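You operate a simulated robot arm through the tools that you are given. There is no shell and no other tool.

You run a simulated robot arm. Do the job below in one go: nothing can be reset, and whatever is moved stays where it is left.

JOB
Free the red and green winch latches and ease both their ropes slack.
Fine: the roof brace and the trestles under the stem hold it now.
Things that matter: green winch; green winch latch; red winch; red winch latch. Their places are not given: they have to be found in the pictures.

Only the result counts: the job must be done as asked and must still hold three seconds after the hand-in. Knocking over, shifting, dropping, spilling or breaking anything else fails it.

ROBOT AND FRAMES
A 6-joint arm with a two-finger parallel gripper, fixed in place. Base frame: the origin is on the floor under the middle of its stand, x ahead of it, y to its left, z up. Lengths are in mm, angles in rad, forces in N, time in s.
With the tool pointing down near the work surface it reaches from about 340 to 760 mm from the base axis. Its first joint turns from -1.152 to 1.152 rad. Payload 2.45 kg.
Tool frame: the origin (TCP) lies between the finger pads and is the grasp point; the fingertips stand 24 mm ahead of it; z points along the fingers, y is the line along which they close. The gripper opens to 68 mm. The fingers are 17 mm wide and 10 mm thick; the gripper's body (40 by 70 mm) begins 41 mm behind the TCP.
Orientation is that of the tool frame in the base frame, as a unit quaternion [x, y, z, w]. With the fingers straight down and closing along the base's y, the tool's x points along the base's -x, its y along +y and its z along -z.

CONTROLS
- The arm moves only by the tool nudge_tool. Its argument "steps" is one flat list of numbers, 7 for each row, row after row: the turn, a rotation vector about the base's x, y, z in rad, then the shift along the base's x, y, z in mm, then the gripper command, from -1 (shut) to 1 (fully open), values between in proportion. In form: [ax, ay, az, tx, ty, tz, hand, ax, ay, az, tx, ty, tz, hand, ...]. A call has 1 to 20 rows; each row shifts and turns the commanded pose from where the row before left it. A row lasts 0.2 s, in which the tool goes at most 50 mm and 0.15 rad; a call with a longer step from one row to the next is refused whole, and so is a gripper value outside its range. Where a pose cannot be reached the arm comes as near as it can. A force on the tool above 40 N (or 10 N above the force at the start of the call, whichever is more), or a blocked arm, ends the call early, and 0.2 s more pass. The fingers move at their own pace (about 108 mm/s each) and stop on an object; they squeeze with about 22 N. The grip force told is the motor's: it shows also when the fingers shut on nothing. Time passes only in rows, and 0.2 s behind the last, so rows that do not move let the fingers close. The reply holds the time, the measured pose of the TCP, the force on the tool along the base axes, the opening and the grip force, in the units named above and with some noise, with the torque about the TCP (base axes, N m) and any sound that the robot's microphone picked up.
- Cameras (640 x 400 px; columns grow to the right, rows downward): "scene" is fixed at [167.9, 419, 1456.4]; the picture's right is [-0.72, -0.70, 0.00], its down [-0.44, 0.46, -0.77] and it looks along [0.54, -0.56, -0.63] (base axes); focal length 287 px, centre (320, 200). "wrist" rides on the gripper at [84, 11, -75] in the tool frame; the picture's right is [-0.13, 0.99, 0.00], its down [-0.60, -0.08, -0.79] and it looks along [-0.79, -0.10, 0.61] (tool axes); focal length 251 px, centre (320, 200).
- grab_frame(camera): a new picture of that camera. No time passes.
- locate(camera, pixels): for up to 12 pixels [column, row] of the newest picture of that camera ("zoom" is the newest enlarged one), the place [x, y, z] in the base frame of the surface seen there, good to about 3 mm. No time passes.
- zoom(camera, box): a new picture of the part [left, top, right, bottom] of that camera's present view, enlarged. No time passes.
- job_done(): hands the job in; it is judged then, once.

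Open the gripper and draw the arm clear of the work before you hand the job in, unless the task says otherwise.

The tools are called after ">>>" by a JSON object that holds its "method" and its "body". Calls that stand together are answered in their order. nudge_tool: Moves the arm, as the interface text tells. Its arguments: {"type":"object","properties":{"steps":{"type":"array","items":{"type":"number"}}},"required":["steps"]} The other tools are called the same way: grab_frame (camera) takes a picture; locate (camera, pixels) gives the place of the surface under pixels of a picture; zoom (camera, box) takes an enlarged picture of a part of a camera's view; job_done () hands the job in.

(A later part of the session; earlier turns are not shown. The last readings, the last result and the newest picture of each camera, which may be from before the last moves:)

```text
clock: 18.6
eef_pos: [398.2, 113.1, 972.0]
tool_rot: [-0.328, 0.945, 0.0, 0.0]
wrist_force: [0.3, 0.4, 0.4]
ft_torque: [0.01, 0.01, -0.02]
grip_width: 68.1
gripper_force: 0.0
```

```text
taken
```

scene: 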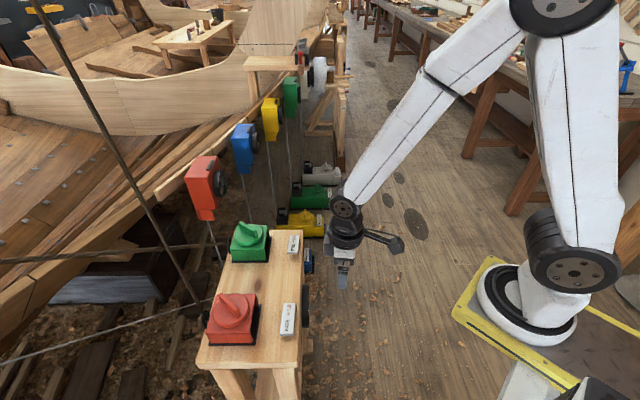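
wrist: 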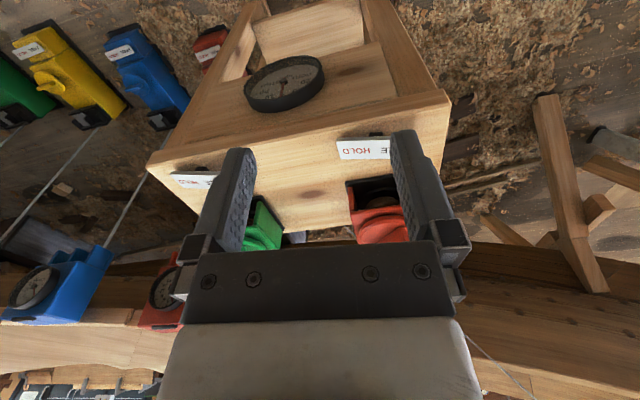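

>>> {"method": "zoom", "body": {"camera": "wrist", "box": [240, 50, 330, 115]}}

>>> {"method": "zoom", "body": {"camera": "scene", "box": [180, 230, 320, 350]}}

>>> {"method": "zoom", "body": {"camera": "wrist", "box": [330, 120, 430, 250]}}

```text
6.15 times, centred on (285, 82) of wrist
```

zoom: 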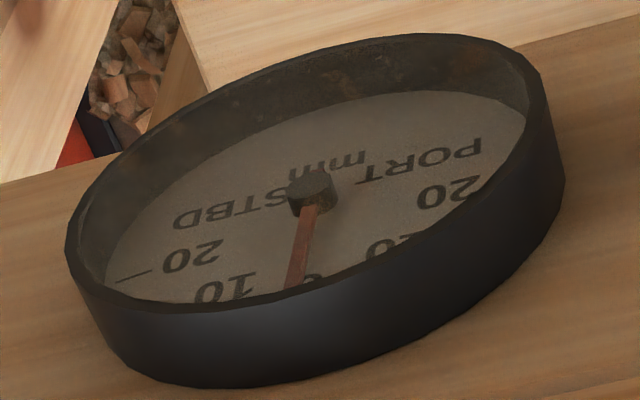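

```text
3.33 times, centred on (250, 290) of scene
```

zoom: 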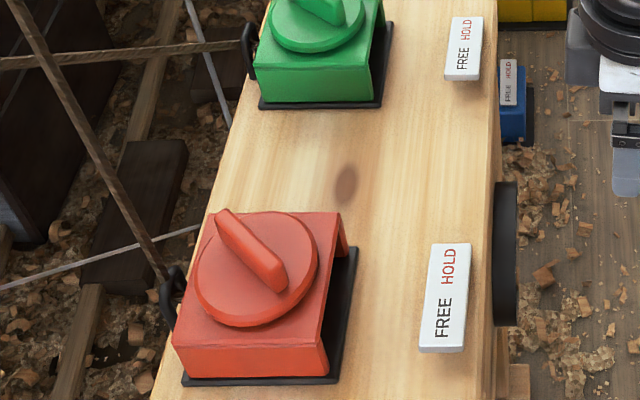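

```text
3.08 times, centred on (380, 185) of wrist
```

zoom: 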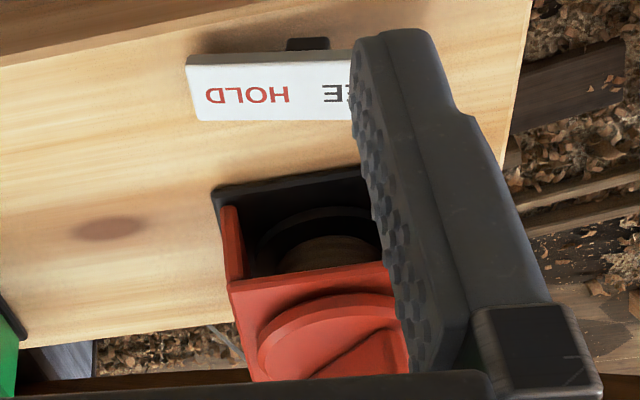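

The red knob stays where I left it (bar now from (220,212) to (285,290) in the zoom), its sign-side end swinging toward FREE. The gauge is unchanged near 4 STBD and the rope is still taut, so CW is unlatching, not tightening. I retrace my path, re-grip and continue CW.

>>> {"method": "nudge_tool", "body": {"steps": [0, 0, -0.1, 0, 30, 0, 1, 0, 0, -0.1, 10, 30, 0, 1, 0, 0, -0.1, 20, 30, 0, 1, 0, 0, -0.1, 30, 30, 0, 1, 0, 0, -0.1, 30, 30, 0, 0.5, 0, 0, -0.1, 30, 30, 0, 0.5, 0, 0, 0, 20, 20, -20, 0.5, 0, 0, 0, 0.5, -0.5, -30, 0.5, 0, 0, 0, 0, 0, -21, 0.5, 0, 0, 0, 0, 0, 0, -0.4, 0, 0, 0, 0, 0, 0, -1, 0, 0, 0, 0, 0, 0, -1]}}

>>> {"method": "zoom", "body": {"camera": "wrist", "box": [200, 0, 440, 240]}}

```text
clock: 21.2
eef_pos: [538.4, 312.4, 901.1]
tool_rot: [-0.033, 0.999, 0.001, 0.0]
wrist_force: [2.4, 10.9, -6.9]
ft_torque: [0.05, 0.05, 0.02]
grip_width: 11.9
gripper_force: 32.6
```

```text
1.67 times, centred on (320, 120) of wrist
```

zoom: 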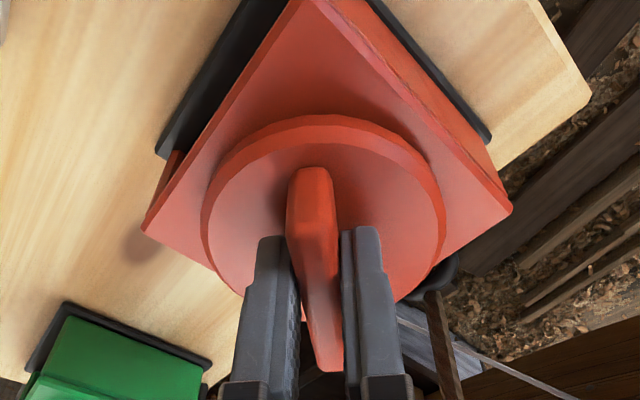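

Re-gripped cleanly at 3.8° (11.9 mm). I trim +1 mm in y and continue CW in 0.04 rad rows.

>>> {"method": "nudge_tool", "body": {"steps": [0, 0, -0.04, 0, 0.8, 0, -1, 0, 0, -0.04, 0, 0, 0, -1, 0, 0, -0.04, 0, 0, 0, -1, 0, 0, -0.04, 0, 0, 0, -1, 0, 0, 0, 0, 0, 0, -1]}}

>>> {"method": "zoom", "body": {"camera": "wrist", "box": [200, 0, 440, 240]}}

```text
clock: 22.4
eef_pos: [539.2, 313.8, 899.1]
tool_rot: [0.047, 0.999, 0.001, 0.0]
wrist_force: [-1.4, 24.3, -13.9]
ft_torque: [0.14, -0.7, 0.28]
grip_width: 11.8
gripper_force: 32.1
```

```text
1.67 times, centred on (320, 120) of wrist
```

zoom: 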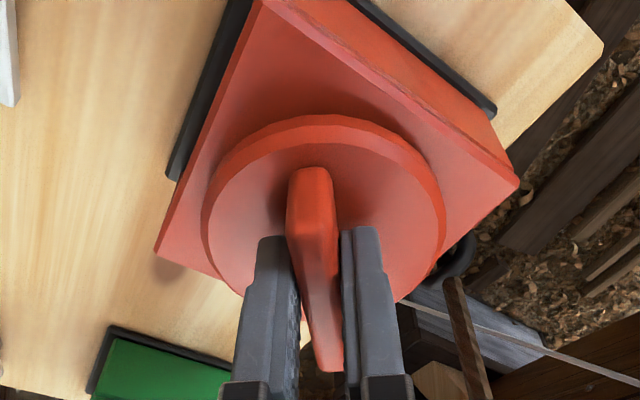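

Torque remains low (0.28) and the bar follows (tool now −5.4°). The side force is +24 N in y, so the knob's axis lies a bit beyond my grip point; I shift +2.5 mm y and down 1, and follow an arc as I continue.

>>> {"method": "nudge_tool", "body": {"steps": [0, 0, 0, 0, 2.3, -1, -1, 0, 0, -0.04, 0, 0.3, 0, -1, 0, 0, -0.04, 0, 0.3, 0, -1, 0, 0, -0.04, 0, 0.3, 0, -1, 0, 0, 0, 0, 0, 0, -1]}}

>>> {"method": "zoom", "body": {"camera": "wrist", "box": [200, 0, 440, 240]}}

```text
clock: 23.6
eef_pos: [538.2, 315.1, 901.2]
tool_rot: [0.107, 0.994, 0.0, 0.0]
wrist_force: [-5.7, 0.3, 11.9]
ft_torque: [0.12, 0.93, 0.11]
grip_width: 11.7
gripper_force: 32.2
```

```text
1.67 times, centred on (320, 120) of wrist
```

zoom: 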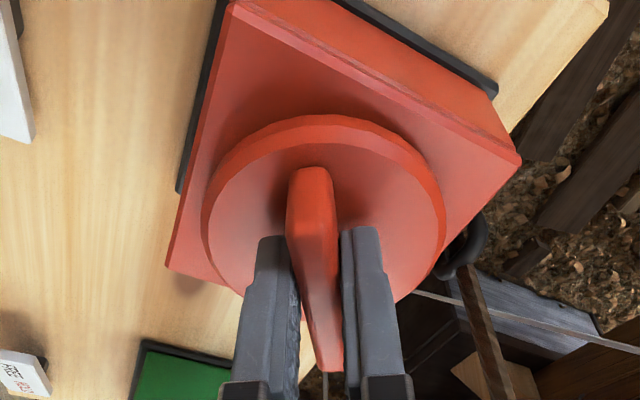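

Loads are low again and the bar follows at −12.3°. I continue CW with the same arc, raising 0.6 mm to remove the upward reaction.

>>> {"method": "nudge_tool", "body": {"steps": [0, 0, -0.04, 0, 0.3, 0.6, -1, 0, 0, -0.04, 0, 0.3, 0, -1, 0, 0, -0.04, 0, 0.3, 0, -1, 0, 0, -0.04, 0, 0.3, 0, -1, 0, 0, -0.04, 0, 0.3, 0, -1, 0, 0, 0, 0, 0, 0, -1]}}

>>> {"method": "zoom", "body": {"camera": "wrist", "box": [200, 0, 440, 240]}}

>>> {"method": "zoom", "body": {"camera": "scene", "box": [0, 150, 320, 350]}}

```text
clock: 25.0
eef_pos: [538.4, 316.1, 899.5]
tool_rot: [0.205, 0.979, 0.0, 0.001]
wrist_force: [7.3, -6.2, 7.0]
ft_torque: [0.07, 0.46, 0.07]
grip_width: 11.8
gripper_force: 32.5
```

```text
1.67 times, centred on (320, 120) of wrist
```

zoom: 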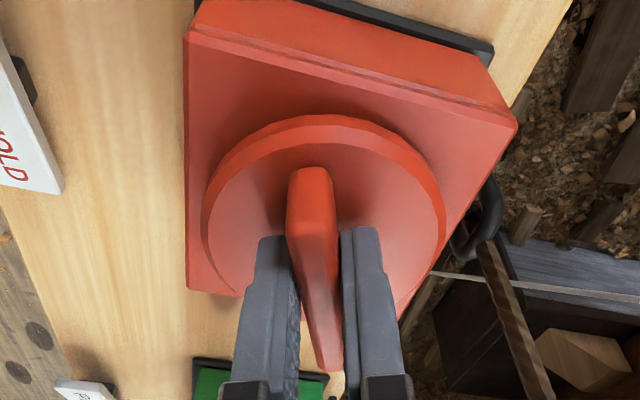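

```text
2.00 times, centred on (160, 250) of scene
```

zoom: 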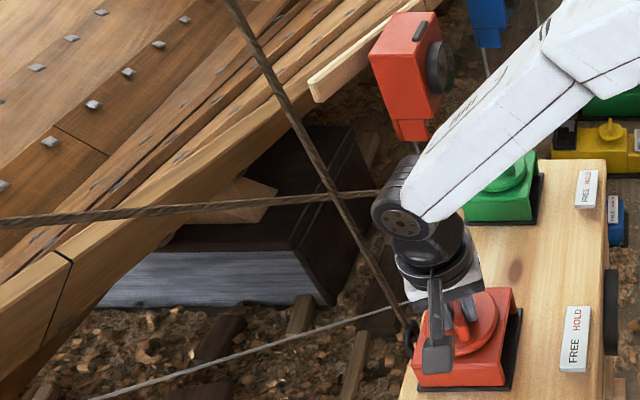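

Turned ~49° so far, torque still ~0.07 with no stop or sound, and the ropes look taut. Continuing CW.

>>> {"method": "nudge_tool", "body": {"steps": [0, 0, -0.04, 0.1, 0.2, 0, -1, 0, 0, -0.04, 0.1, 0.2, 0, -1, 0, 0, -0.04, 0.1, 0.2, 0, -1, 0, 0, -0.04, 0.1, 0.2, 0, -1, 0, 0, -0.04, 0.1, 0.2, 0, -1, 0, 0, 0, 0, 0, 0, -1]}}

>>> {"method": "zoom", "body": {"camera": "wrist", "box": [200, 0, 440, 240]}}

```text
clock: 26.4
eef_pos: [539.5, 318.3, 900.0]
tool_rot: [0.302, 0.953, 0.0, 0.001]
wrist_force: [14.5, -12.0, 5.4]
ft_torque: [-0.57, -0.72, 0.13]
grip_width: 11.9
gripper_force: 32.4
```

```text
1.67 times, centred on (320, 120) of wrist
```

zoom: 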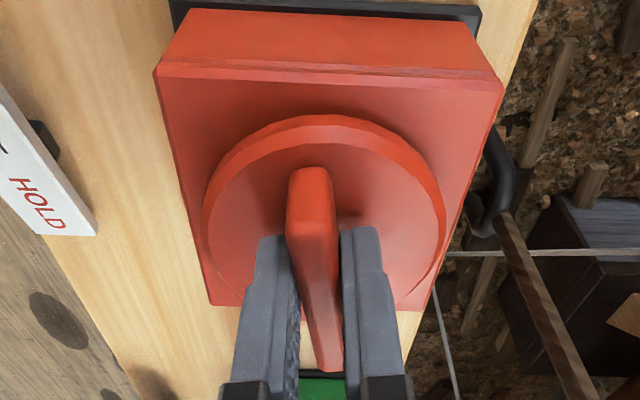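

At −35° (about 60° turned) the load is purely along the bar, so I relieve it (+1.5,−1.1) and keep turning CW.

>>> {"method": "nudge_tool", "body": {"steps": [0, 0, -0.03, 1.5, -1.1, 0, -1, 0, 0, -0.04, 0, 0, 0, -1, 0, 0, -0.04, 0, 0, 0, -1, 0, 0, -0.04, 0, 0, 0, -1, 0, 0, -0.04, 0, 0, 0, -1, 0, 0, 0, 0, 0, 0, -1]}}

>>> {"method": "zoom", "body": {"camera": "wrist", "box": [200, 0, 440, 240]}}

```text
clock: 27.8
eef_pos: [540.7, 318.6, 900.3]
tool_rot: [0.39, 0.921, 0.002, 0.001]
wrist_force: [11.4, 18.8, -5.7]
ft_torque: [0.01, 0.24, 0.3]
grip_width: 11.8
gripper_force: 32.4
```

```text
1.67 times, centred on (320, 120) of wrist
```

zoom: 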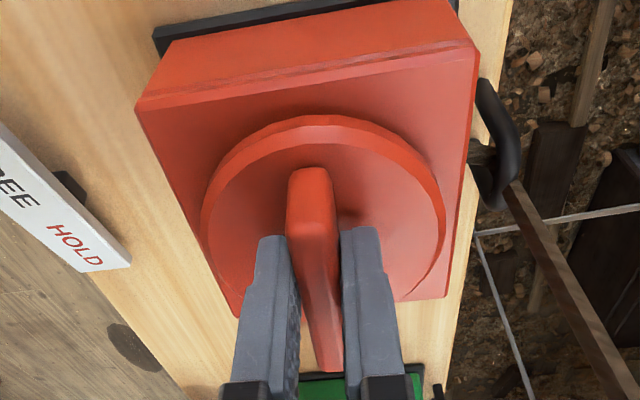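

71° turned, still free. I relieve the 21 N side force (+1.8,+1.8) and turn on toward 90°, watching for a stop.

>>> {"method": "nudge_tool", "body": {"steps": [0, 0, 0, 1.8, 1.8, 0, -1, 0, 0, -0.04, 0.2, 0.2, 0, -1, 0, 0, -0.04, 0.2, 0.2, 0, -1, 0, 0, -0.04, 0.2, 0.2, 0, -1, 0, 0, -0.04, 0.2, 0.2, 0, -1, 0, 0, -0.04, 0.2, 0.2, 0, -1, 0, 0, 0, 0, 0, 0, -1]}}

>>> {"method": "zoom", "body": {"camera": "wrist", "box": [200, 0, 440, 240]}}

```text
clock: 29.4
eef_pos: [541.9, 320.6, 900.9]
tool_rot: [0.481, 0.877, -0.001, -0.001]
wrist_force: [-18.9, 8.2, 12.4]
ft_torque: [0.7, 0.38, 0.02]
grip_width: 12.2
gripper_force: 32.7
```

```text
1.67 times, centred on (320, 120) of wrist
```

zoom: 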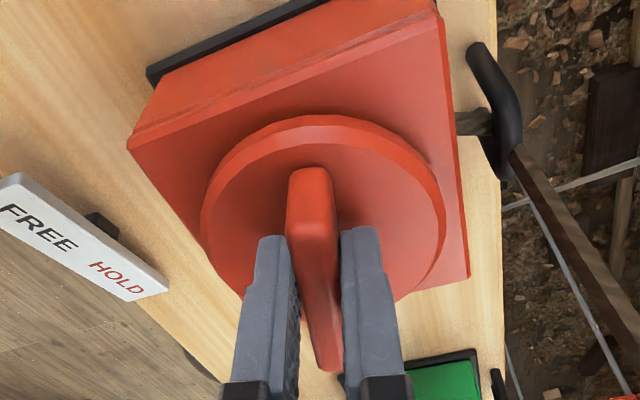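

82° turned with hardly any resistance. I relieve the along-bar load and continue to feel for an end stop.

>>> {"method": "nudge_tool", "body": {"steps": [0, 0, 0, -1.5, 0.5, -0.5, -1, 0, 0, -0.04, 0.2, 0.1, 0, -1, 0, 0, -0.04, 0.2, 0.1, 0, -1, 0, 0, -0.04, 0.2, 0.1, 0, -1, 0, 0, -0.04, 0.2, 0.1, 0, -1, 0, 0, -0.04, 0.2, 0.1, 0, -1, 0, 0, 0, 0, 0, 0, -1]}}

>>> {"method": "zoom", "body": {"camera": "wrist", "box": [200, 0, 440, 240]}}

>>> {"method": "zoom", "body": {"camera": "scene", "box": [0, 150, 320, 350]}}

```text
clock: 31.0
eef_pos: [544.3, 320.7, 900.6]
tool_rot: [0.566, 0.824, 0.0, 0.001]
wrist_force: [1.5, 2.9, 11.0]
ft_torque: [-0.92, -0.19, 0.15]
grip_width: 12.0
gripper_force: 32.9
```

```text
1.67 times, centred on (320, 120) of wrist
```

zoom: 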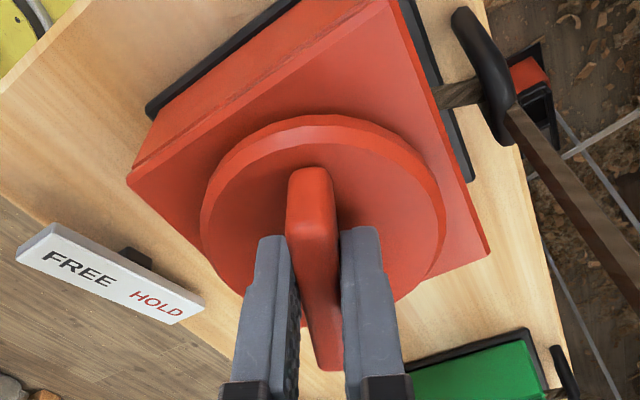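

```text
2.00 times, centred on (160, 250) of scene
```

zoom: 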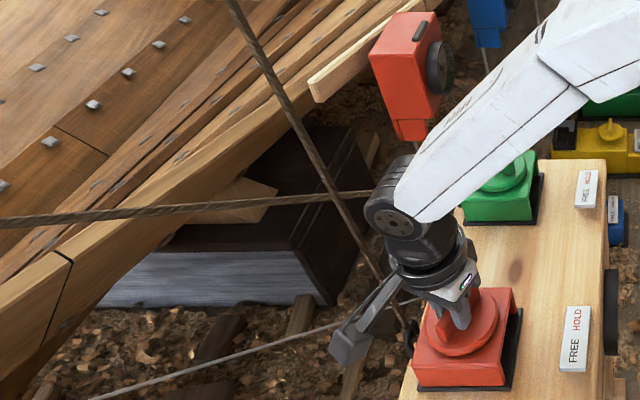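

94° turned with no stop, and the camera arm is swinging toward the red rope, so I shouldn't turn further in this grip. I release, lift, and look at the knob and gauge again.

>>> {"method": "nudge_tool", "body": {"steps": [0, 0, 0, 0, 0, 0, 0.2, 0, 0, 0, 0, 0, 0, 0.5, 0, 0, 0, 0, 0, 20, 0.5, 0, 0, 0.1, 0, 0, 30, 0.5, 0, 0, 0.14, -15, -15, 15, 0.5, 0, 0, 0.14, -30, -30, 0, 1, 0, 0, 0.14, -30, -30, 0, 1, 0, 0, 0.14, -30, -30, 0, 1, 0, 0, 0.14, -20, -30, 0, 1, 0, 0, 0.14, -10, -30, 0, 1, 0, 0, 0.14, 0, -30, 0, 1, 0, 0, 0.14, 0, 0, 0, 1, 0, 0, 0.14, 0, 0, 0, 1, 0, 0, 0.14, 0, 0, 0, 1, 0, 0, 0.14, 0, 0, 0, 1, 0, 0, 0.14, 0, 0, 0, 1, 0, 0, 0.14, 0, 0, 0, 1]}}

>>> {"method": "grab_frame", "body": {"camera": "wrist"}}

>>> {"method": "grab_frame", "body": {"camera": "scene"}}

>>> {"method": "zoom", "body": {"camera": "scene", "box": [180, 230, 320, 350]}}

```text
clock: 34.6
eef_pos: [407.9, 126.0, 964.4]
tool_rot: [-0.353, 0.936, 0.0, 0.0]
wrist_force: [-0.1, 0.0, 0.2]
ft_torque: [-0.01, 0.03, 0.0]
grip_width: 68.2
gripper_force: 0.1
```

```text
taken
```

wrist: 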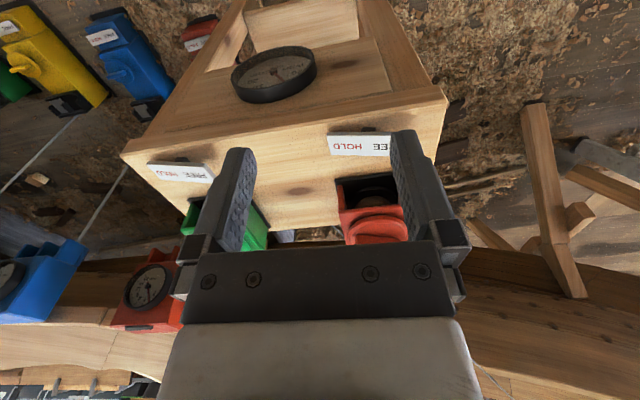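

```text
taken
```

scene: 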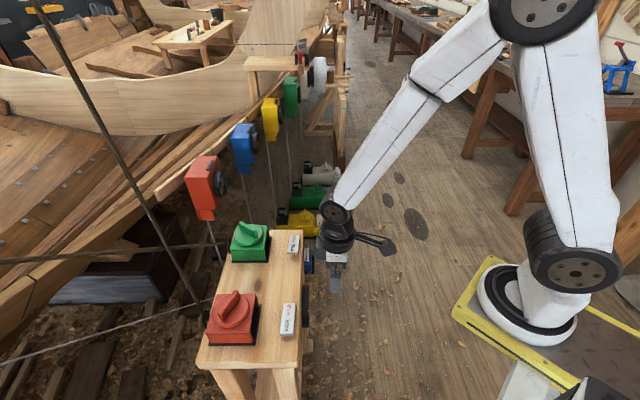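

```text
3.33 times, centred on (250, 290) of scene
```

zoom: 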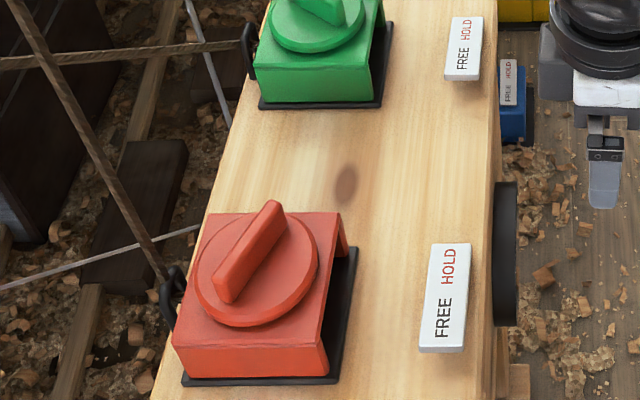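

>>> {"method": "zoom", "body": {"camera": "wrist", "box": [225, 40, 325, 110]}}

>>> {"method": "zoom", "body": {"camera": "wrist", "box": [320, 140, 430, 250]}}

>>> {"method": "zoom", "body": {"camera": "scene", "box": [270, 150, 350, 280]}}

```text
5.71 times, centred on (275, 75) of wrist
```

zoom: 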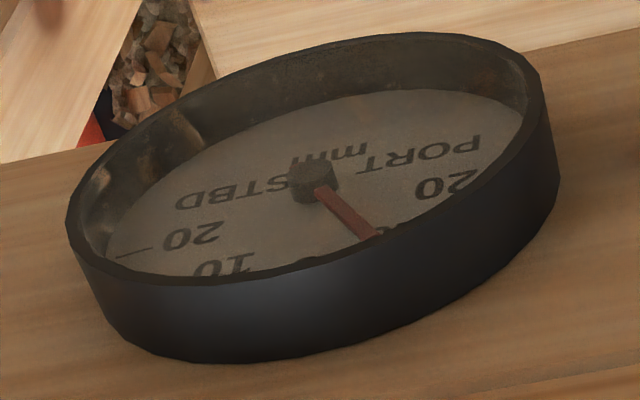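

```text
3.64 times, centred on (375, 195) of wrist
```

zoom: 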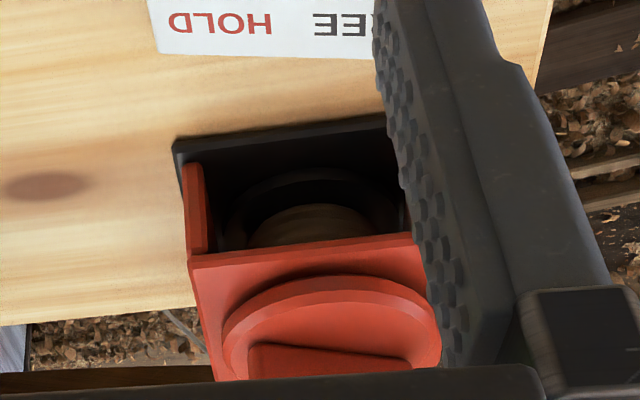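

```text
3.08 times, centred on (310, 215) of scene
```

zoom: 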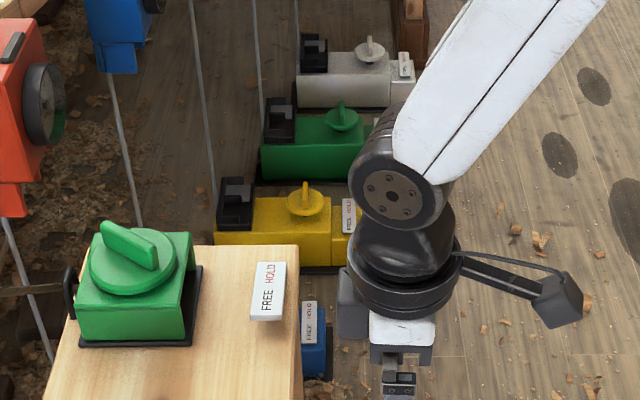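

The gauge has changed: the needle went from ~4–5 STBD to about 10 PORT as the red knob went round. I must be sure this is easing and not hauling in, so I compare the rope picture with the start and look at the rope between drum and eye.

>>> {"method": "zoom", "body": {"camera": "scene", "box": [0, 200, 240, 360]}}

>>> {"method": "zoom", "body": {"camera": "scene", "box": [0, 0, 200, 130]}}

>>> {"method": "locate", "body": {"camera": "scene", "pixels": [[190, 290], [166, 247], [118, 152], [80, 80], [182, 275], [150, 215], [150, 251], [80, 257], [20, 262], [110, 254]]}}

```text
2.50 times, centred on (120, 280) of scene
```

zoom: 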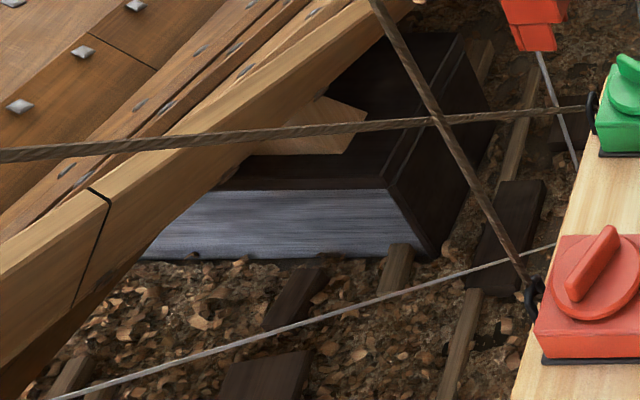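

```text
3.08 times, centred on (100, 65) of scene
```

zoom: 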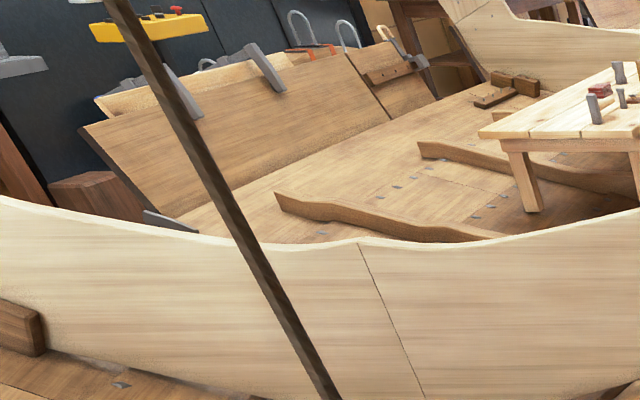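

```text
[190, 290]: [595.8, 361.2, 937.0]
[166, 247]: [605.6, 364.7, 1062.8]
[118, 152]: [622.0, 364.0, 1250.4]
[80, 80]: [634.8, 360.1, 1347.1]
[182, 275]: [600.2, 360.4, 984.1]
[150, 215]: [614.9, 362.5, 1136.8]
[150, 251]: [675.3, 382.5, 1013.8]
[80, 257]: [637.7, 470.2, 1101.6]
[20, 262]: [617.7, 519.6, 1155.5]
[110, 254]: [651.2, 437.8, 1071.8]
```

The ropes look unchanged and straight, so pictures of them don't settle the direction. I'll raise the arm clear and tilt the wrist camera upward to see where the ropes lead and whether the roof brace and trestles are there.

>>> {"method": "nudge_tool", "body": {"steps": [0, 0, 0, 0, -10, 40, 1, 0, 0, 0, 0, -10, 40, 1, 0, 0, 0, 0, -10, 40, 1, 0, 0, 0, 0, -10, 40, 1, 0.092, -0.106, 0, 0, 0, 10, 1, 0.092, -0.106, 0, 0, 0, 10, 1, 0.092, -0.106, 0, 0, 0, 10, 1, 0.092, -0.106, 0, 0, 0, 10, 1, 0.092, -0.106, 0, 0, 0, 0, 1, 0.092, -0.106, 0, 0, 0, 0, 1, 0.092, -0.106, 0, 0, 0, 0, 1, 0.092, -0.106, 0, 0, 0, 0, 1]}}

>>> {"method": "grab_frame", "body": {"camera": "wrist"}}

>>> {"method": "grab_frame", "body": {"camera": "scene"}}

```text
clock: 37.2
eef_pos: [457.5, 83.5, 1172.7]
tool_rot: [-0.297, 0.793, 0.186, 0.499]
wrist_force: [0.6, 0.5, 0.7]
ft_torque: [0.03, 0.02, 0.01]
grip_width: 68.1
gripper_force: 0.0
out of reach, approached as far as the arm can: row 8, 9, 10, 11, 12
```

```text
taken
```

wrist: 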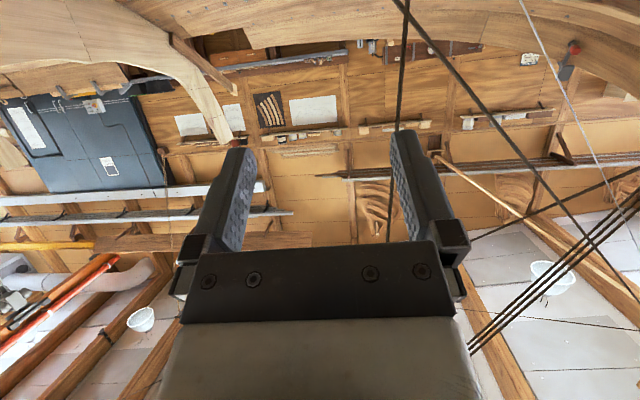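

```text
taken
```

scene: 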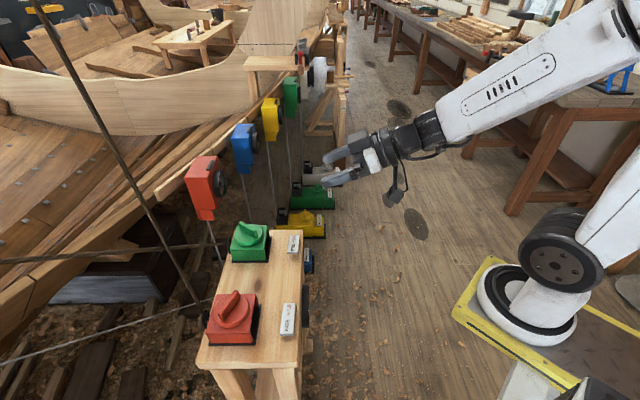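

The camera now sees the roof (picture upside down): the red rope goes straight up at column ~395, and the green rope runs off to the right at (640,300). I turn further left to follow the green rope and find the stem, brace and trestles.

>>> {"method": "zoom", "body": {"camera": "wrist", "box": [320, 0, 640, 360]}}

>>> {"method": "nudge_tool", "body": {"steps": [0, 0, 0.13, 0, 0, 0, 1, 0, 0, 0.13, 0, 0, 0, 1, 0, 0, 0.13, 0, 0, 0, 1, 0, 0, 0.13, 0, 0, 0, 1, 0, 0, 0.13, 0, 0, 0, 1, 0, 0, 0.13, 0, 0, 0, 1]}}

>>> {"method": "grab_frame", "body": {"camera": "wrist"}}

```text
1.11 times, centred on (480, 180) of wrist
```

zoom: 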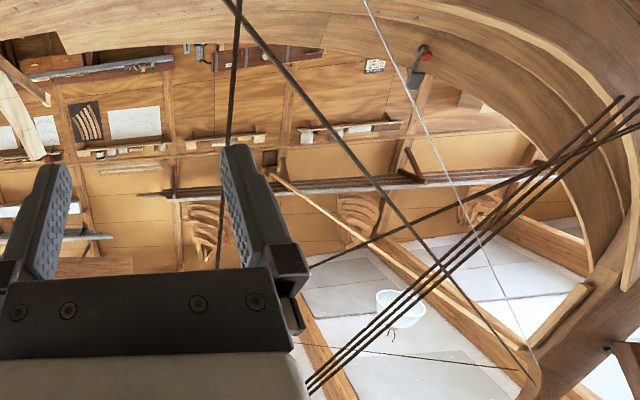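

```text
clock: 38.6
eef_pos: [457.1, 84.2, 1173.0]
tool_rot: [-0.577, 0.62, 0.362, 0.39]
wrist_force: [0.0, 0.1, 0.0]
ft_torque: [-0.02, 0.01, 0.0]
grip_width: 67.9
gripper_force: 0.2
```

```text
taken
```

wrist: 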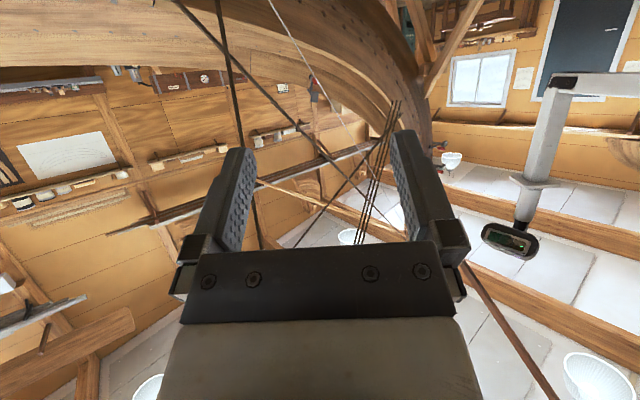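

The curved stem timber is visible with the green rope going to its head and a bundle of ropes to the roof, plus a post with a small lit display at (510,240). Zooming in on these.

>>> {"method": "zoom", "body": {"camera": "wrist", "box": [470, 210, 550, 270]}}

>>> {"method": "zoom", "body": {"camera": "wrist", "box": [240, 0, 480, 260]}}

>>> {"method": "zoom", "body": {"camera": "wrist", "box": [400, 0, 640, 200]}}

>>> {"method": "locate", "body": {"camera": "wrist", "pixels": [[512, 240], [390, 110], [378, 185], [300, 230], [425, 120], [225, 60], [238, 140], [270, 110], [340, 195], [260, 240], [490, 310], [320, 90]]}}

```text
6.67 times, centred on (510, 240) of wrist
```

zoom: 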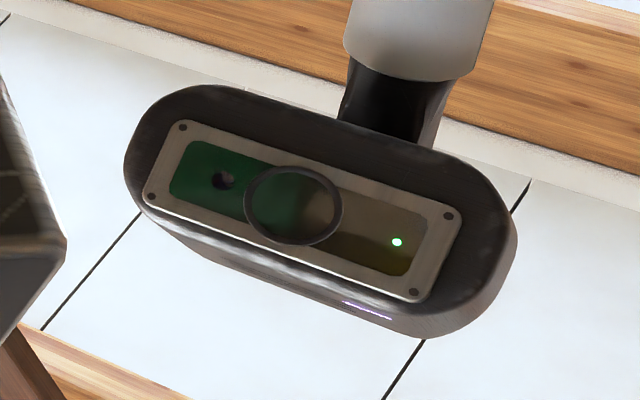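

```text
1.54 times, centred on (360, 130) of wrist
```

zoom: 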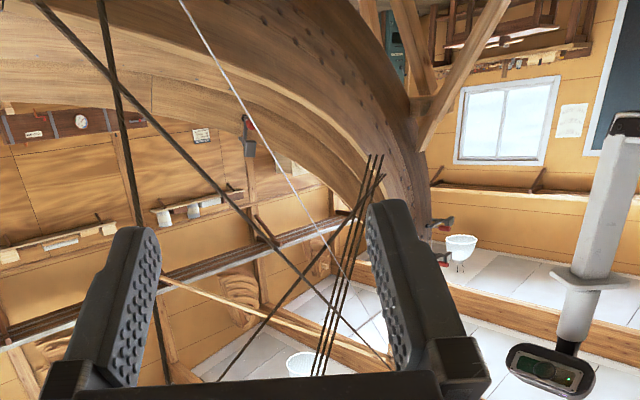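

```text
2.00 times, centred on (520, 100) of wrist
```

zoom: 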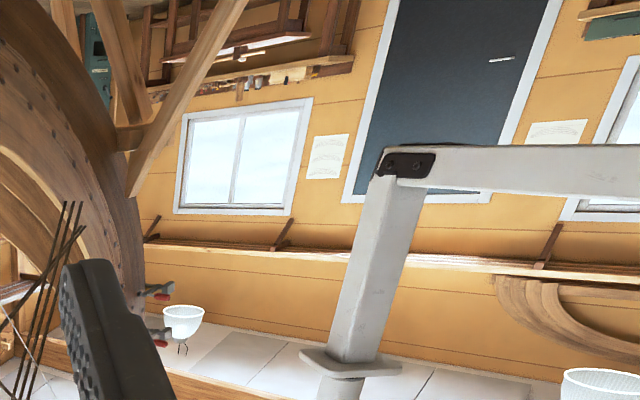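

```text
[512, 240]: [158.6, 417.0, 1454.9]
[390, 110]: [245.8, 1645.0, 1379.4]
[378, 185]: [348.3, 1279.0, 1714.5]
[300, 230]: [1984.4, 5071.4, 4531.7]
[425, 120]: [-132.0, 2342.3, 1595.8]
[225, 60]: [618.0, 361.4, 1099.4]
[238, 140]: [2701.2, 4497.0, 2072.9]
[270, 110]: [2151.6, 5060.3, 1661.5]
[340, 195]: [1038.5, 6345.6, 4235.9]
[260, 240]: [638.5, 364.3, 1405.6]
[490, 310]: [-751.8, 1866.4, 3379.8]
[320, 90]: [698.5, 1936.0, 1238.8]
```

The stem and its trestle are over there, and the lit object at (159,417,1455) is just the scene camera. To settle the direction I'll test whether the red knob now also turns CCW: if free, its start was an end stop (HOLD), and not a ratchet. First I un-tilt the tool.

>>> {"method": "nudge_tool", "body": {"steps": [-0.1399, 0.01027, 0, 0, 0, 0, 1, -0.1399, 0.01027, 0, 0, 0, 0, 1, -0.1399, 0.01027, 0, 0, 0, 0, 1, -0.1399, 0.01027, 0, 0, 0, 0, 1, -0.1399, 0.01027, 0, 0, 0, 0, 1, -0.1399, 0.01027, 0, 0, 0, 0, 1, -0.1399, 0.01027, 0, 0, 0, 0, 1, -0.1399, 0.01027, 0, 0, 0, 0, 1, 0, 0, 0, 0, 0, 0, 1]}}

>>> {"method": "grab_frame", "body": {"camera": "wrist"}}

```text
clock: 40.6
eef_pos: [457.7, 84.5, 1174.2]
tool_rot: [-0.681, 0.733, -0.002, -0.001]
wrist_force: [0.0, 0.3, -0.7]
ft_torque: [-0.04, -0.01, 0.01]
grip_width: 68.1
gripper_force: 0.0
```

```text
taken
```

wrist: 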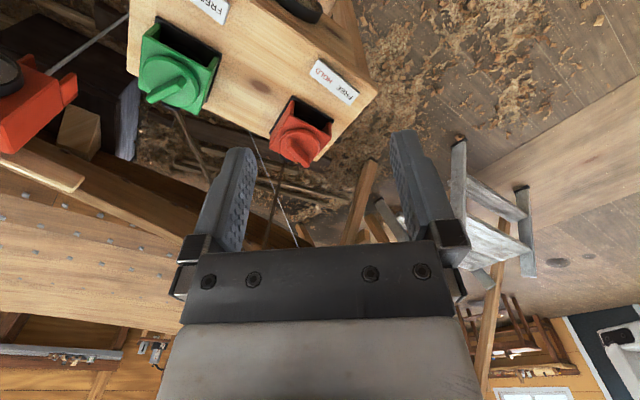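

Un-tilted and holding (457.7,84.5,1174). I go over the red knob with the gripper flipped by 180° relative to the last grip (111° instead of −69°), so that the camera arm points away from the red rope.

>>> {"method": "nudge_tool", "body": {"steps": [0, 0, 0.063, 12.3, 33.7, -30, 1, 0, 0, 0.063, 12.3, 33.7, -30, 1, 0, 0, 0.063, 12.3, 33.7, -30, 1, 0, 0, 0.063, 12.3, 33.7, -30, 1, 0, 0, 0.063, 12.3, 33.7, -30, 1, 0, 0, 0.063, 12.3, 33.7, -30, 0.5, 0, 0, 0.063, 12.3, 33.7, -30, 0.5, 0, 0, 0, 0, 0, 0, 0.5]}}

>>> {"method": "grab_frame", "body": {"camera": "wrist"}}

>>> {"method": "zoom", "body": {"camera": "scene", "box": [180, 210, 340, 350]}}

```text
clock: 42.4
eef_pos: [542.1, 321.0, 963.4]
tool_rot: [0.825, -0.565, 0.0, -0.001]
wrist_force: [-0.3, -0.4, 0.0]
ft_torque: [0.0, 0.0, 0.0]
grip_width: 51.2
gripper_force: 0.0
```

```text
taken
```

wrist: 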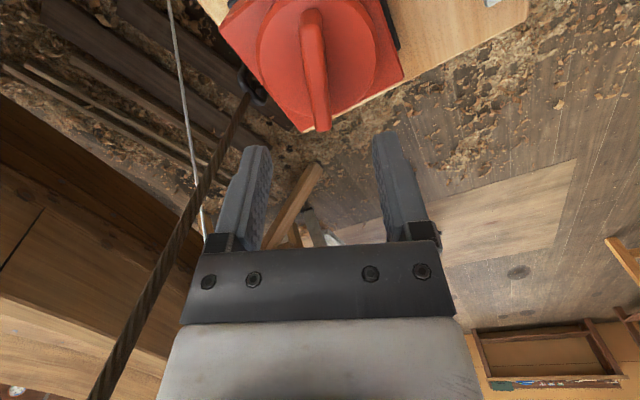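

```text
2.86 times, centred on (260, 280) of scene
```

zoom: 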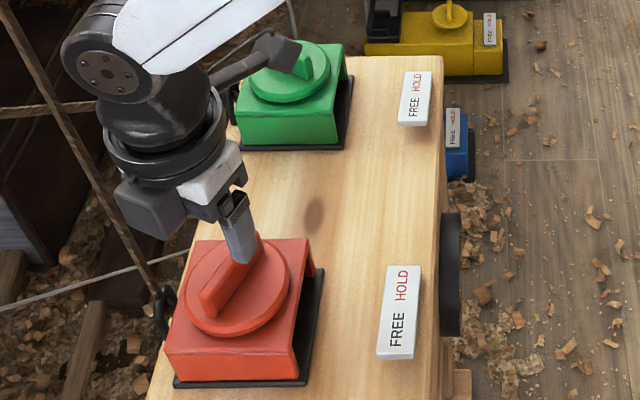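

Gripper is aligned over the red bar with the rope and green unit clear. I descend and grip again.

>>> {"method": "nudge_tool", "body": {"steps": [0, 0, 0, 1.5, -0.3, -22, 0.5, 0, 0, 0, 0, 0, -22, 0.5, 0, 0, 0, 0, 0, -18, 0.5, 0, 0, 0, 0, 0, 0, 0.5]}}

>>> {"method": "grab_frame", "body": {"camera": "wrist"}}

```text
clock: 43.4
eef_pos: [545.6, 320.1, 901.9]
tool_rot: [0.825, -0.565, 0.001, -0.001]
wrist_force: [0.6, 0.0, 0.7]
ft_torque: [0.02, 0.02, 0.0]
grip_width: 51.0
gripper_force: 0.0
```

```text
taken
```

wrist: 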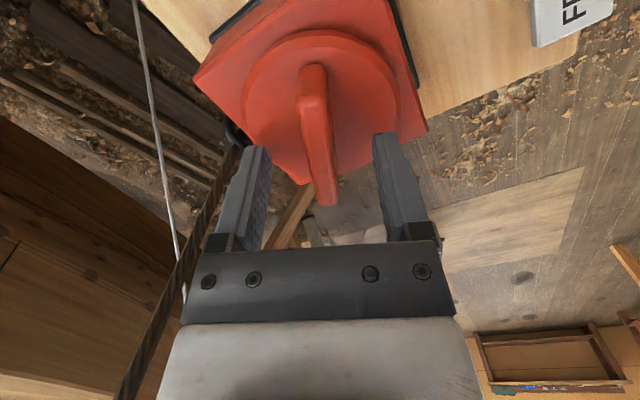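

The bar is between the fingers at columns 302–330, but TCP (row 182) is near one end of it. I measure the disc edge and bar ends again from this view to get the axis properly.

>>> {"method": "locate", "body": {"camera": "wrist", "pixels": [[247, 100], [397, 100], [315, 38], [320, 75], [313, 70], [320, 150], [324, 198], [262, 150], [382, 130], [325, 40]]}}

>>> {"method": "zoom", "body": {"camera": "wrist", "box": [180, 0, 460, 230]}}

```text
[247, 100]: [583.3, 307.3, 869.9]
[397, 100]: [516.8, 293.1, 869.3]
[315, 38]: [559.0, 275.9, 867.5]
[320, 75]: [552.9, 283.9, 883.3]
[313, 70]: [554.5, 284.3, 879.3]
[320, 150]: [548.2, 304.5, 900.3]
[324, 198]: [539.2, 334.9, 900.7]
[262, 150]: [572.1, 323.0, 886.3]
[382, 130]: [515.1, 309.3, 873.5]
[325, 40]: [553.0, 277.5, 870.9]
```

```text
1.74 times, centred on (320, 115) of wrist
```

zoom: 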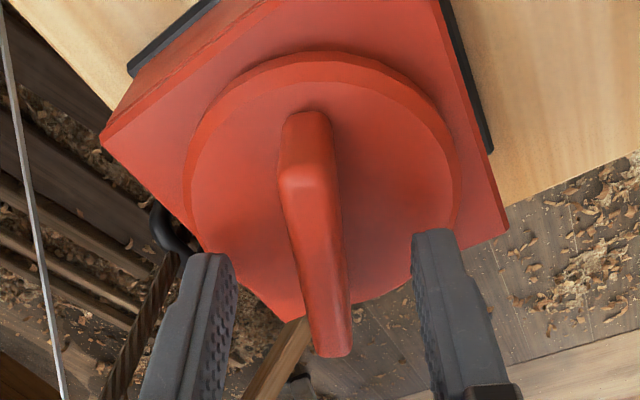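

Disc geometry gives the knob axis at about (543.5,310.5) with radius 36, so my grips were ~10 mm off along the bar. I shift to the axis, close, then test a small CCW turn.

>>> {"method": "nudge_tool", "body": {"steps": [0, 0, -0.02, 0.8, -9, 0, 0.5, 0, 0, 0, 0, 0, 0, -0.3, 0, 0, 0, 0, 0, 0, -1, 0, 0, 0, 0, 0, 0, -1]}}

>>> {"method": "nudge_tool", "body": {"steps": [0, 0, 0.03, 0, 0, 0, -1, 0, 0, 0.03, 0, 0, 0, -1, 0, 0, 0.03, 0, 0, 0, -1, 0, 0, 0.03, 0, 0, 0, -1]}}

>>> {"method": "zoom", "body": {"camera": "wrist", "box": [180, 0, 460, 230]}}

```text
clock: 44.4
eef_pos: [547.3, 311.5, 902.5]
tool_rot: [0.819, -0.574, 0.001, -0.001]
wrist_force: [14.8, 4.4, -6.1]
ft_torque: [-0.03, 0.35, -0.15]
grip_width: 11.8
gripper_force: 32.3
```

```text
clock: 45.4
eef_pos: [547.8, 311.4, 902.3]
tool_rot: [0.852, -0.524, 0.001, -0.002]
wrist_force: [23.3, 2.5, -4.2]
ft_torque: [0.2, 0.27, -0.76]
grip_width: 12.0
gripper_force: 33.5
```

```text
1.74 times, centred on (320, 115) of wrist
```

zoom: 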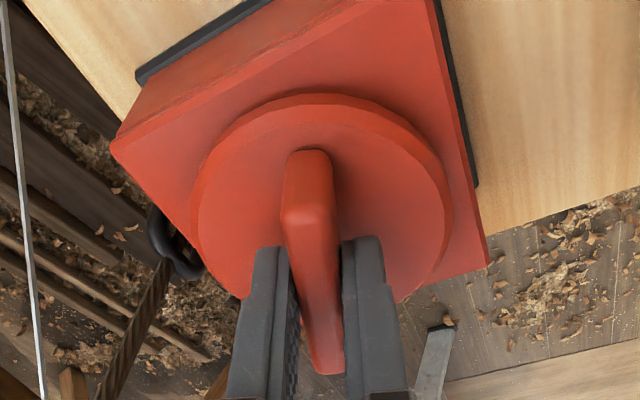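

The knob followed CCW this time (width stayed 12.0) but needed −0.76 N·m, against only ~0.1–0.3 N·m going CW. So CCW hauls in against rope tension and CW eases it. I turn back CW past where it was and note the torque.

>>> {"method": "nudge_tool", "body": {"steps": [0, 0, -0.03, -1, -0.3, 0, -1, 0, 0, -0.03, -0.5, -0.2, 0, -1, 0, 0, -0.03, 0, 0, 0, -1, 0, 0, -0.03, 0, 0, 0, -1, 0, 0, -0.03, 0, 0, 0, -1]}}

>>> {"method": "zoom", "body": {"camera": "wrist", "box": [180, 0, 460, 230]}}

```text
clock: 46.6
eef_pos: [546.5, 310.4, 901.5]
tool_rot: [0.81, -0.586, 0.002, -0.004]
wrist_force: [33.8, 2.0, -7.0]
ft_torque: [-0.74, -0.09, 0.19]
grip_width: 12.2
gripper_force: 32.4
```

```text
1.74 times, centred on (320, 115) of wrist
```

zoom: 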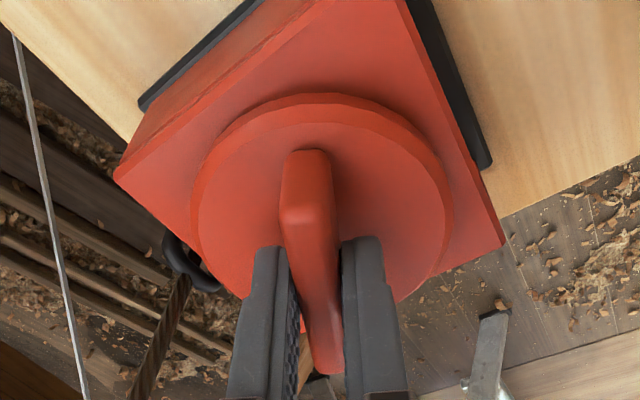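

CW torque is again small (0.19). The side force rose to 34 N because I trimmed the wrong way, so I shift +2.5 mm in x to unload it.

>>> {"method": "nudge_tool", "body": {"steps": [0, 0, 0, 1.2, 0.3, 0, -1, 0, 0, 0, 1.2, 0.3, 0, -1, 0, 0, 0, 0, 0, 0, -1]}}

```text
clock: 47.4
eef_pos: [547.2, 311.6, 900.6]
tool_rot: [0.81, -0.586, 0.0, -0.001]
wrist_force: [18.0, -5.3, 7.2]
ft_torque: [0.73, 0.49, -0.07]
grip_width: 12.0
gripper_force: 32.7
```

Side force is down to 18 N. I release here, lift off, and go to the gauge viewpoint to read the baseline before easing the green one.

>>> {"method": "nudge_tool", "body": {"steps": [0, 0, 0, 1, 0, 0, 0.2, 0, 0, 0, 0, 0, 0, 0.5, 0, 0, 0, 0, 0, 25, 0.5, 0, 0, 0, 0, 0, 35, 0.5, 0, 0, -0.12, -25, -20, 5, 0.5, 0, 0, -0.13, -30, -30, 0, 1, 0, 0, -0.13, -30, -30, 0, 1, 0, 0, -0.13, -30, -30, 0, 1, 0, 0, -0.13, -20, -30, 0, 1, 0, 0, -0.13, -10, -30, 0, 1, 0, 0, -0.13, 0, -20, 0, 1, 0, 0, -0.13, 0, 0, 0, 1, 0, 0, -0.13, 0, 0, 0, 1]}}

>>> {"method": "grab_frame", "body": {"camera": "wrist"}}

>>> {"method": "zoom", "body": {"camera": "wrist", "box": [225, 40, 325, 110]}}

>>> {"method": "zoom", "body": {"camera": "scene", "box": [180, 210, 340, 350]}}

```text
clock: 50.2
eef_pos: [403.5, 120.3, 965.8]
tool_rot: [-0.356, 0.935, -0.001, 0.001]
wrist_force: [0.5, -0.5, -0.3]
ft_torque: [-0.01, -0.01, -0.01]
grip_width: 67.8
gripper_force: 0.1
```

```text
taken
```

wrist: 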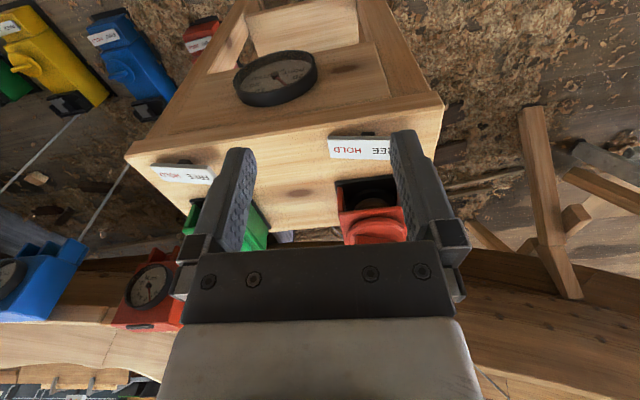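

```text
5.71 times, centred on (275, 75) of wrist
```

zoom: 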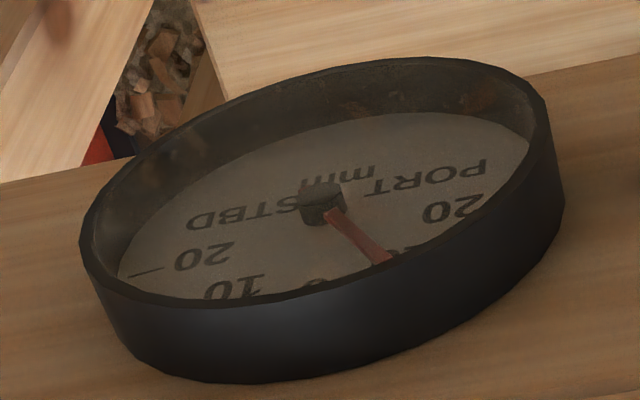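

```text
2.86 times, centred on (260, 280) of scene
```

zoom: 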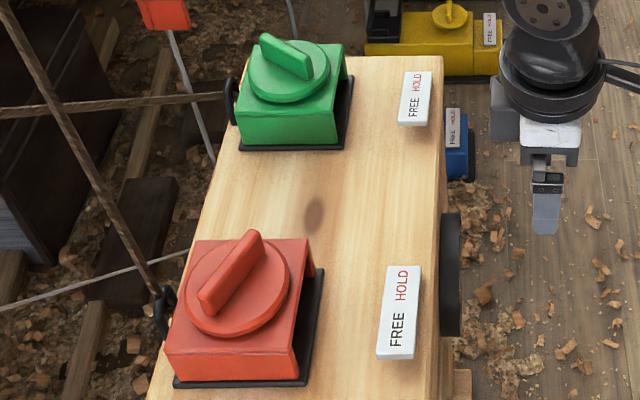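

The gauge is steady at ~10 PORT with no drift, so it follows the knob angle. Now I balance it by easing the green winch: moving over the green knob, expected near (706,154).

>>> {"method": "nudge_tool", "body": {"steps": [0, 0, -0.036, 37, 3.8, 1.2, 1, 0, 0, -0.036, 37, 3.8, 1.2, 1, 0, 0, -0.036, 37, 3.8, 1.2, 1, 0, 0, -0.036, 37, 3.8, 1.2, 1, 0, 0, -0.036, 37, 3.8, 1.2, 1, 0, 0, -0.036, 37, 3.8, 1.2, 1, 0, 0, -0.036, 37, 3.8, 1.2, 1]}}

>>> {"method": "grab_frame", "body": {"camera": "wrist"}}

>>> {"method": "zoom", "body": {"camera": "wrist", "box": [220, 0, 420, 200]}}

>>> {"method": "grab_frame", "body": {"camera": "scene"}}

```text
clock: 51.8
eef_pos: [662.1, 148.9, 975.5]
tool_rot: [-0.236, 0.972, -0.001, 0.0]
wrist_force: [-0.5, 0.1, -0.3]
ft_torque: [-0.01, -0.01, 0.02]
grip_width: 68.0
gripper_force: 0.0
```

```text
taken
```

wrist: 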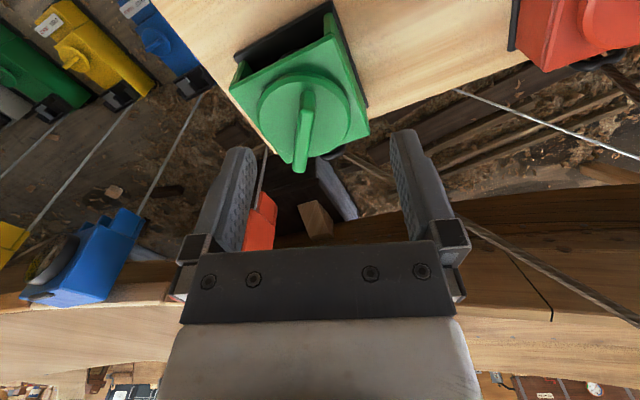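

```text
2.00 times, centred on (320, 100) of wrist
```

zoom: 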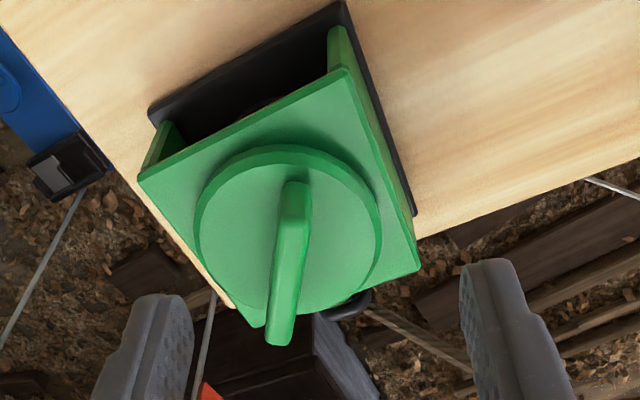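

```text
taken
```

scene: 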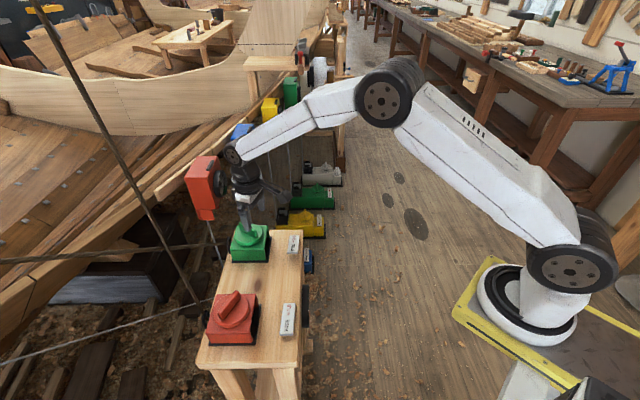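

The green knob is seen at (305,118) with the bar at a slightly different angle than the view's vertical. I measure its disc and bar.

>>> {"method": "locate", "body": {"camera": "zoom", "pixels": [[292, 190], [294, 215], [290, 260], [285, 300], [280, 335], [200, 225], [378, 225], [285, 155], [240, 180], [345, 180], [142, 178], [344, 72]]}}

```text
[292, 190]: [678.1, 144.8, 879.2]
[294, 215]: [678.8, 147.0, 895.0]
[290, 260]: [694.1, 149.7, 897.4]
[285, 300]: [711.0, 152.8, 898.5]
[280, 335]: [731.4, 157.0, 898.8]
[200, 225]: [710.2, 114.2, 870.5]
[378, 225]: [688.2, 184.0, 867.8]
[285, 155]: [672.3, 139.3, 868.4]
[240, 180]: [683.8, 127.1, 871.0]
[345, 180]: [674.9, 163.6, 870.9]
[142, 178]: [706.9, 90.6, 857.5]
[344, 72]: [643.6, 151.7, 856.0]
```

Green: axis ≈ (707,151), disc top 870, bar top ≈ 899, bar angle ≈ 11°. I align to 11° over it and descend with partly open fingers.

>>> {"method": "nudge_tool", "body": {"steps": [0, 0, -0.095, 15, 0.7, 0, 0.6, 0, 0, -0.095, 15, 0.7, 0, 0.6, 0, 0, -0.095, 15, 0.7, -10, 0.6, 0, 0, 0, 0, 0, -22, 0.6, 0, 0, 0, 0, 0, -22, 0.6, 0, 0, 0, 0, 0, -18, 0.6, 0, 0, 0, 0, 0, 0, 0.6]}}

>>> {"method": "grab_frame", "body": {"camera": "wrist"}}

>>> {"method": "zoom", "body": {"camera": "wrist", "box": [180, 0, 460, 230]}}

>>> {"method": "zoom", "body": {"camera": "scene", "box": [180, 140, 340, 280]}}

```text
clock: 53.4
eef_pos: [707.0, 150.2, 903.3]
tool_rot: [-0.096, 0.995, 0.0, 0.0]
wrist_force: [-0.6, 0.6, 0.6]
ft_torque: [-0.02, 0.01, -0.02]
grip_width: 54.3
gripper_force: 0.0
```

```text
taken
```

wrist: 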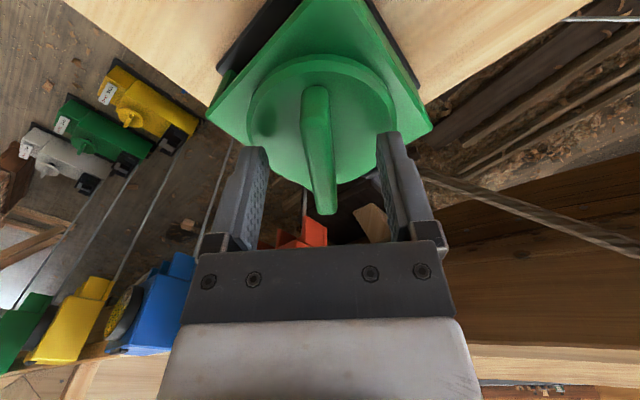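

```text
1.74 times, centred on (320, 115) of wrist
```

zoom: 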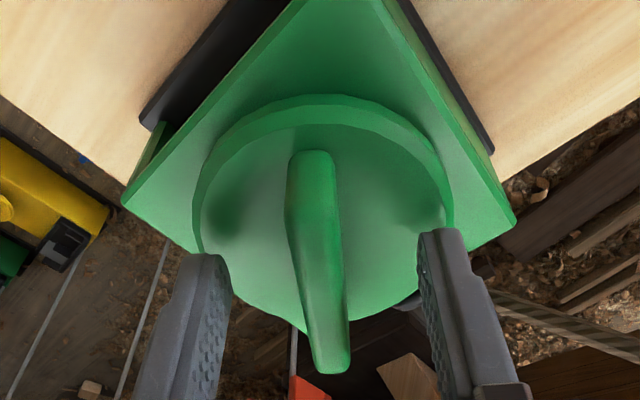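

```text
2.86 times, centred on (260, 210) of scene
```

zoom: 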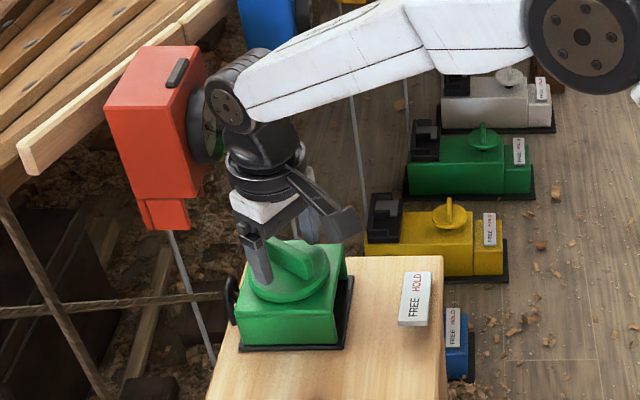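

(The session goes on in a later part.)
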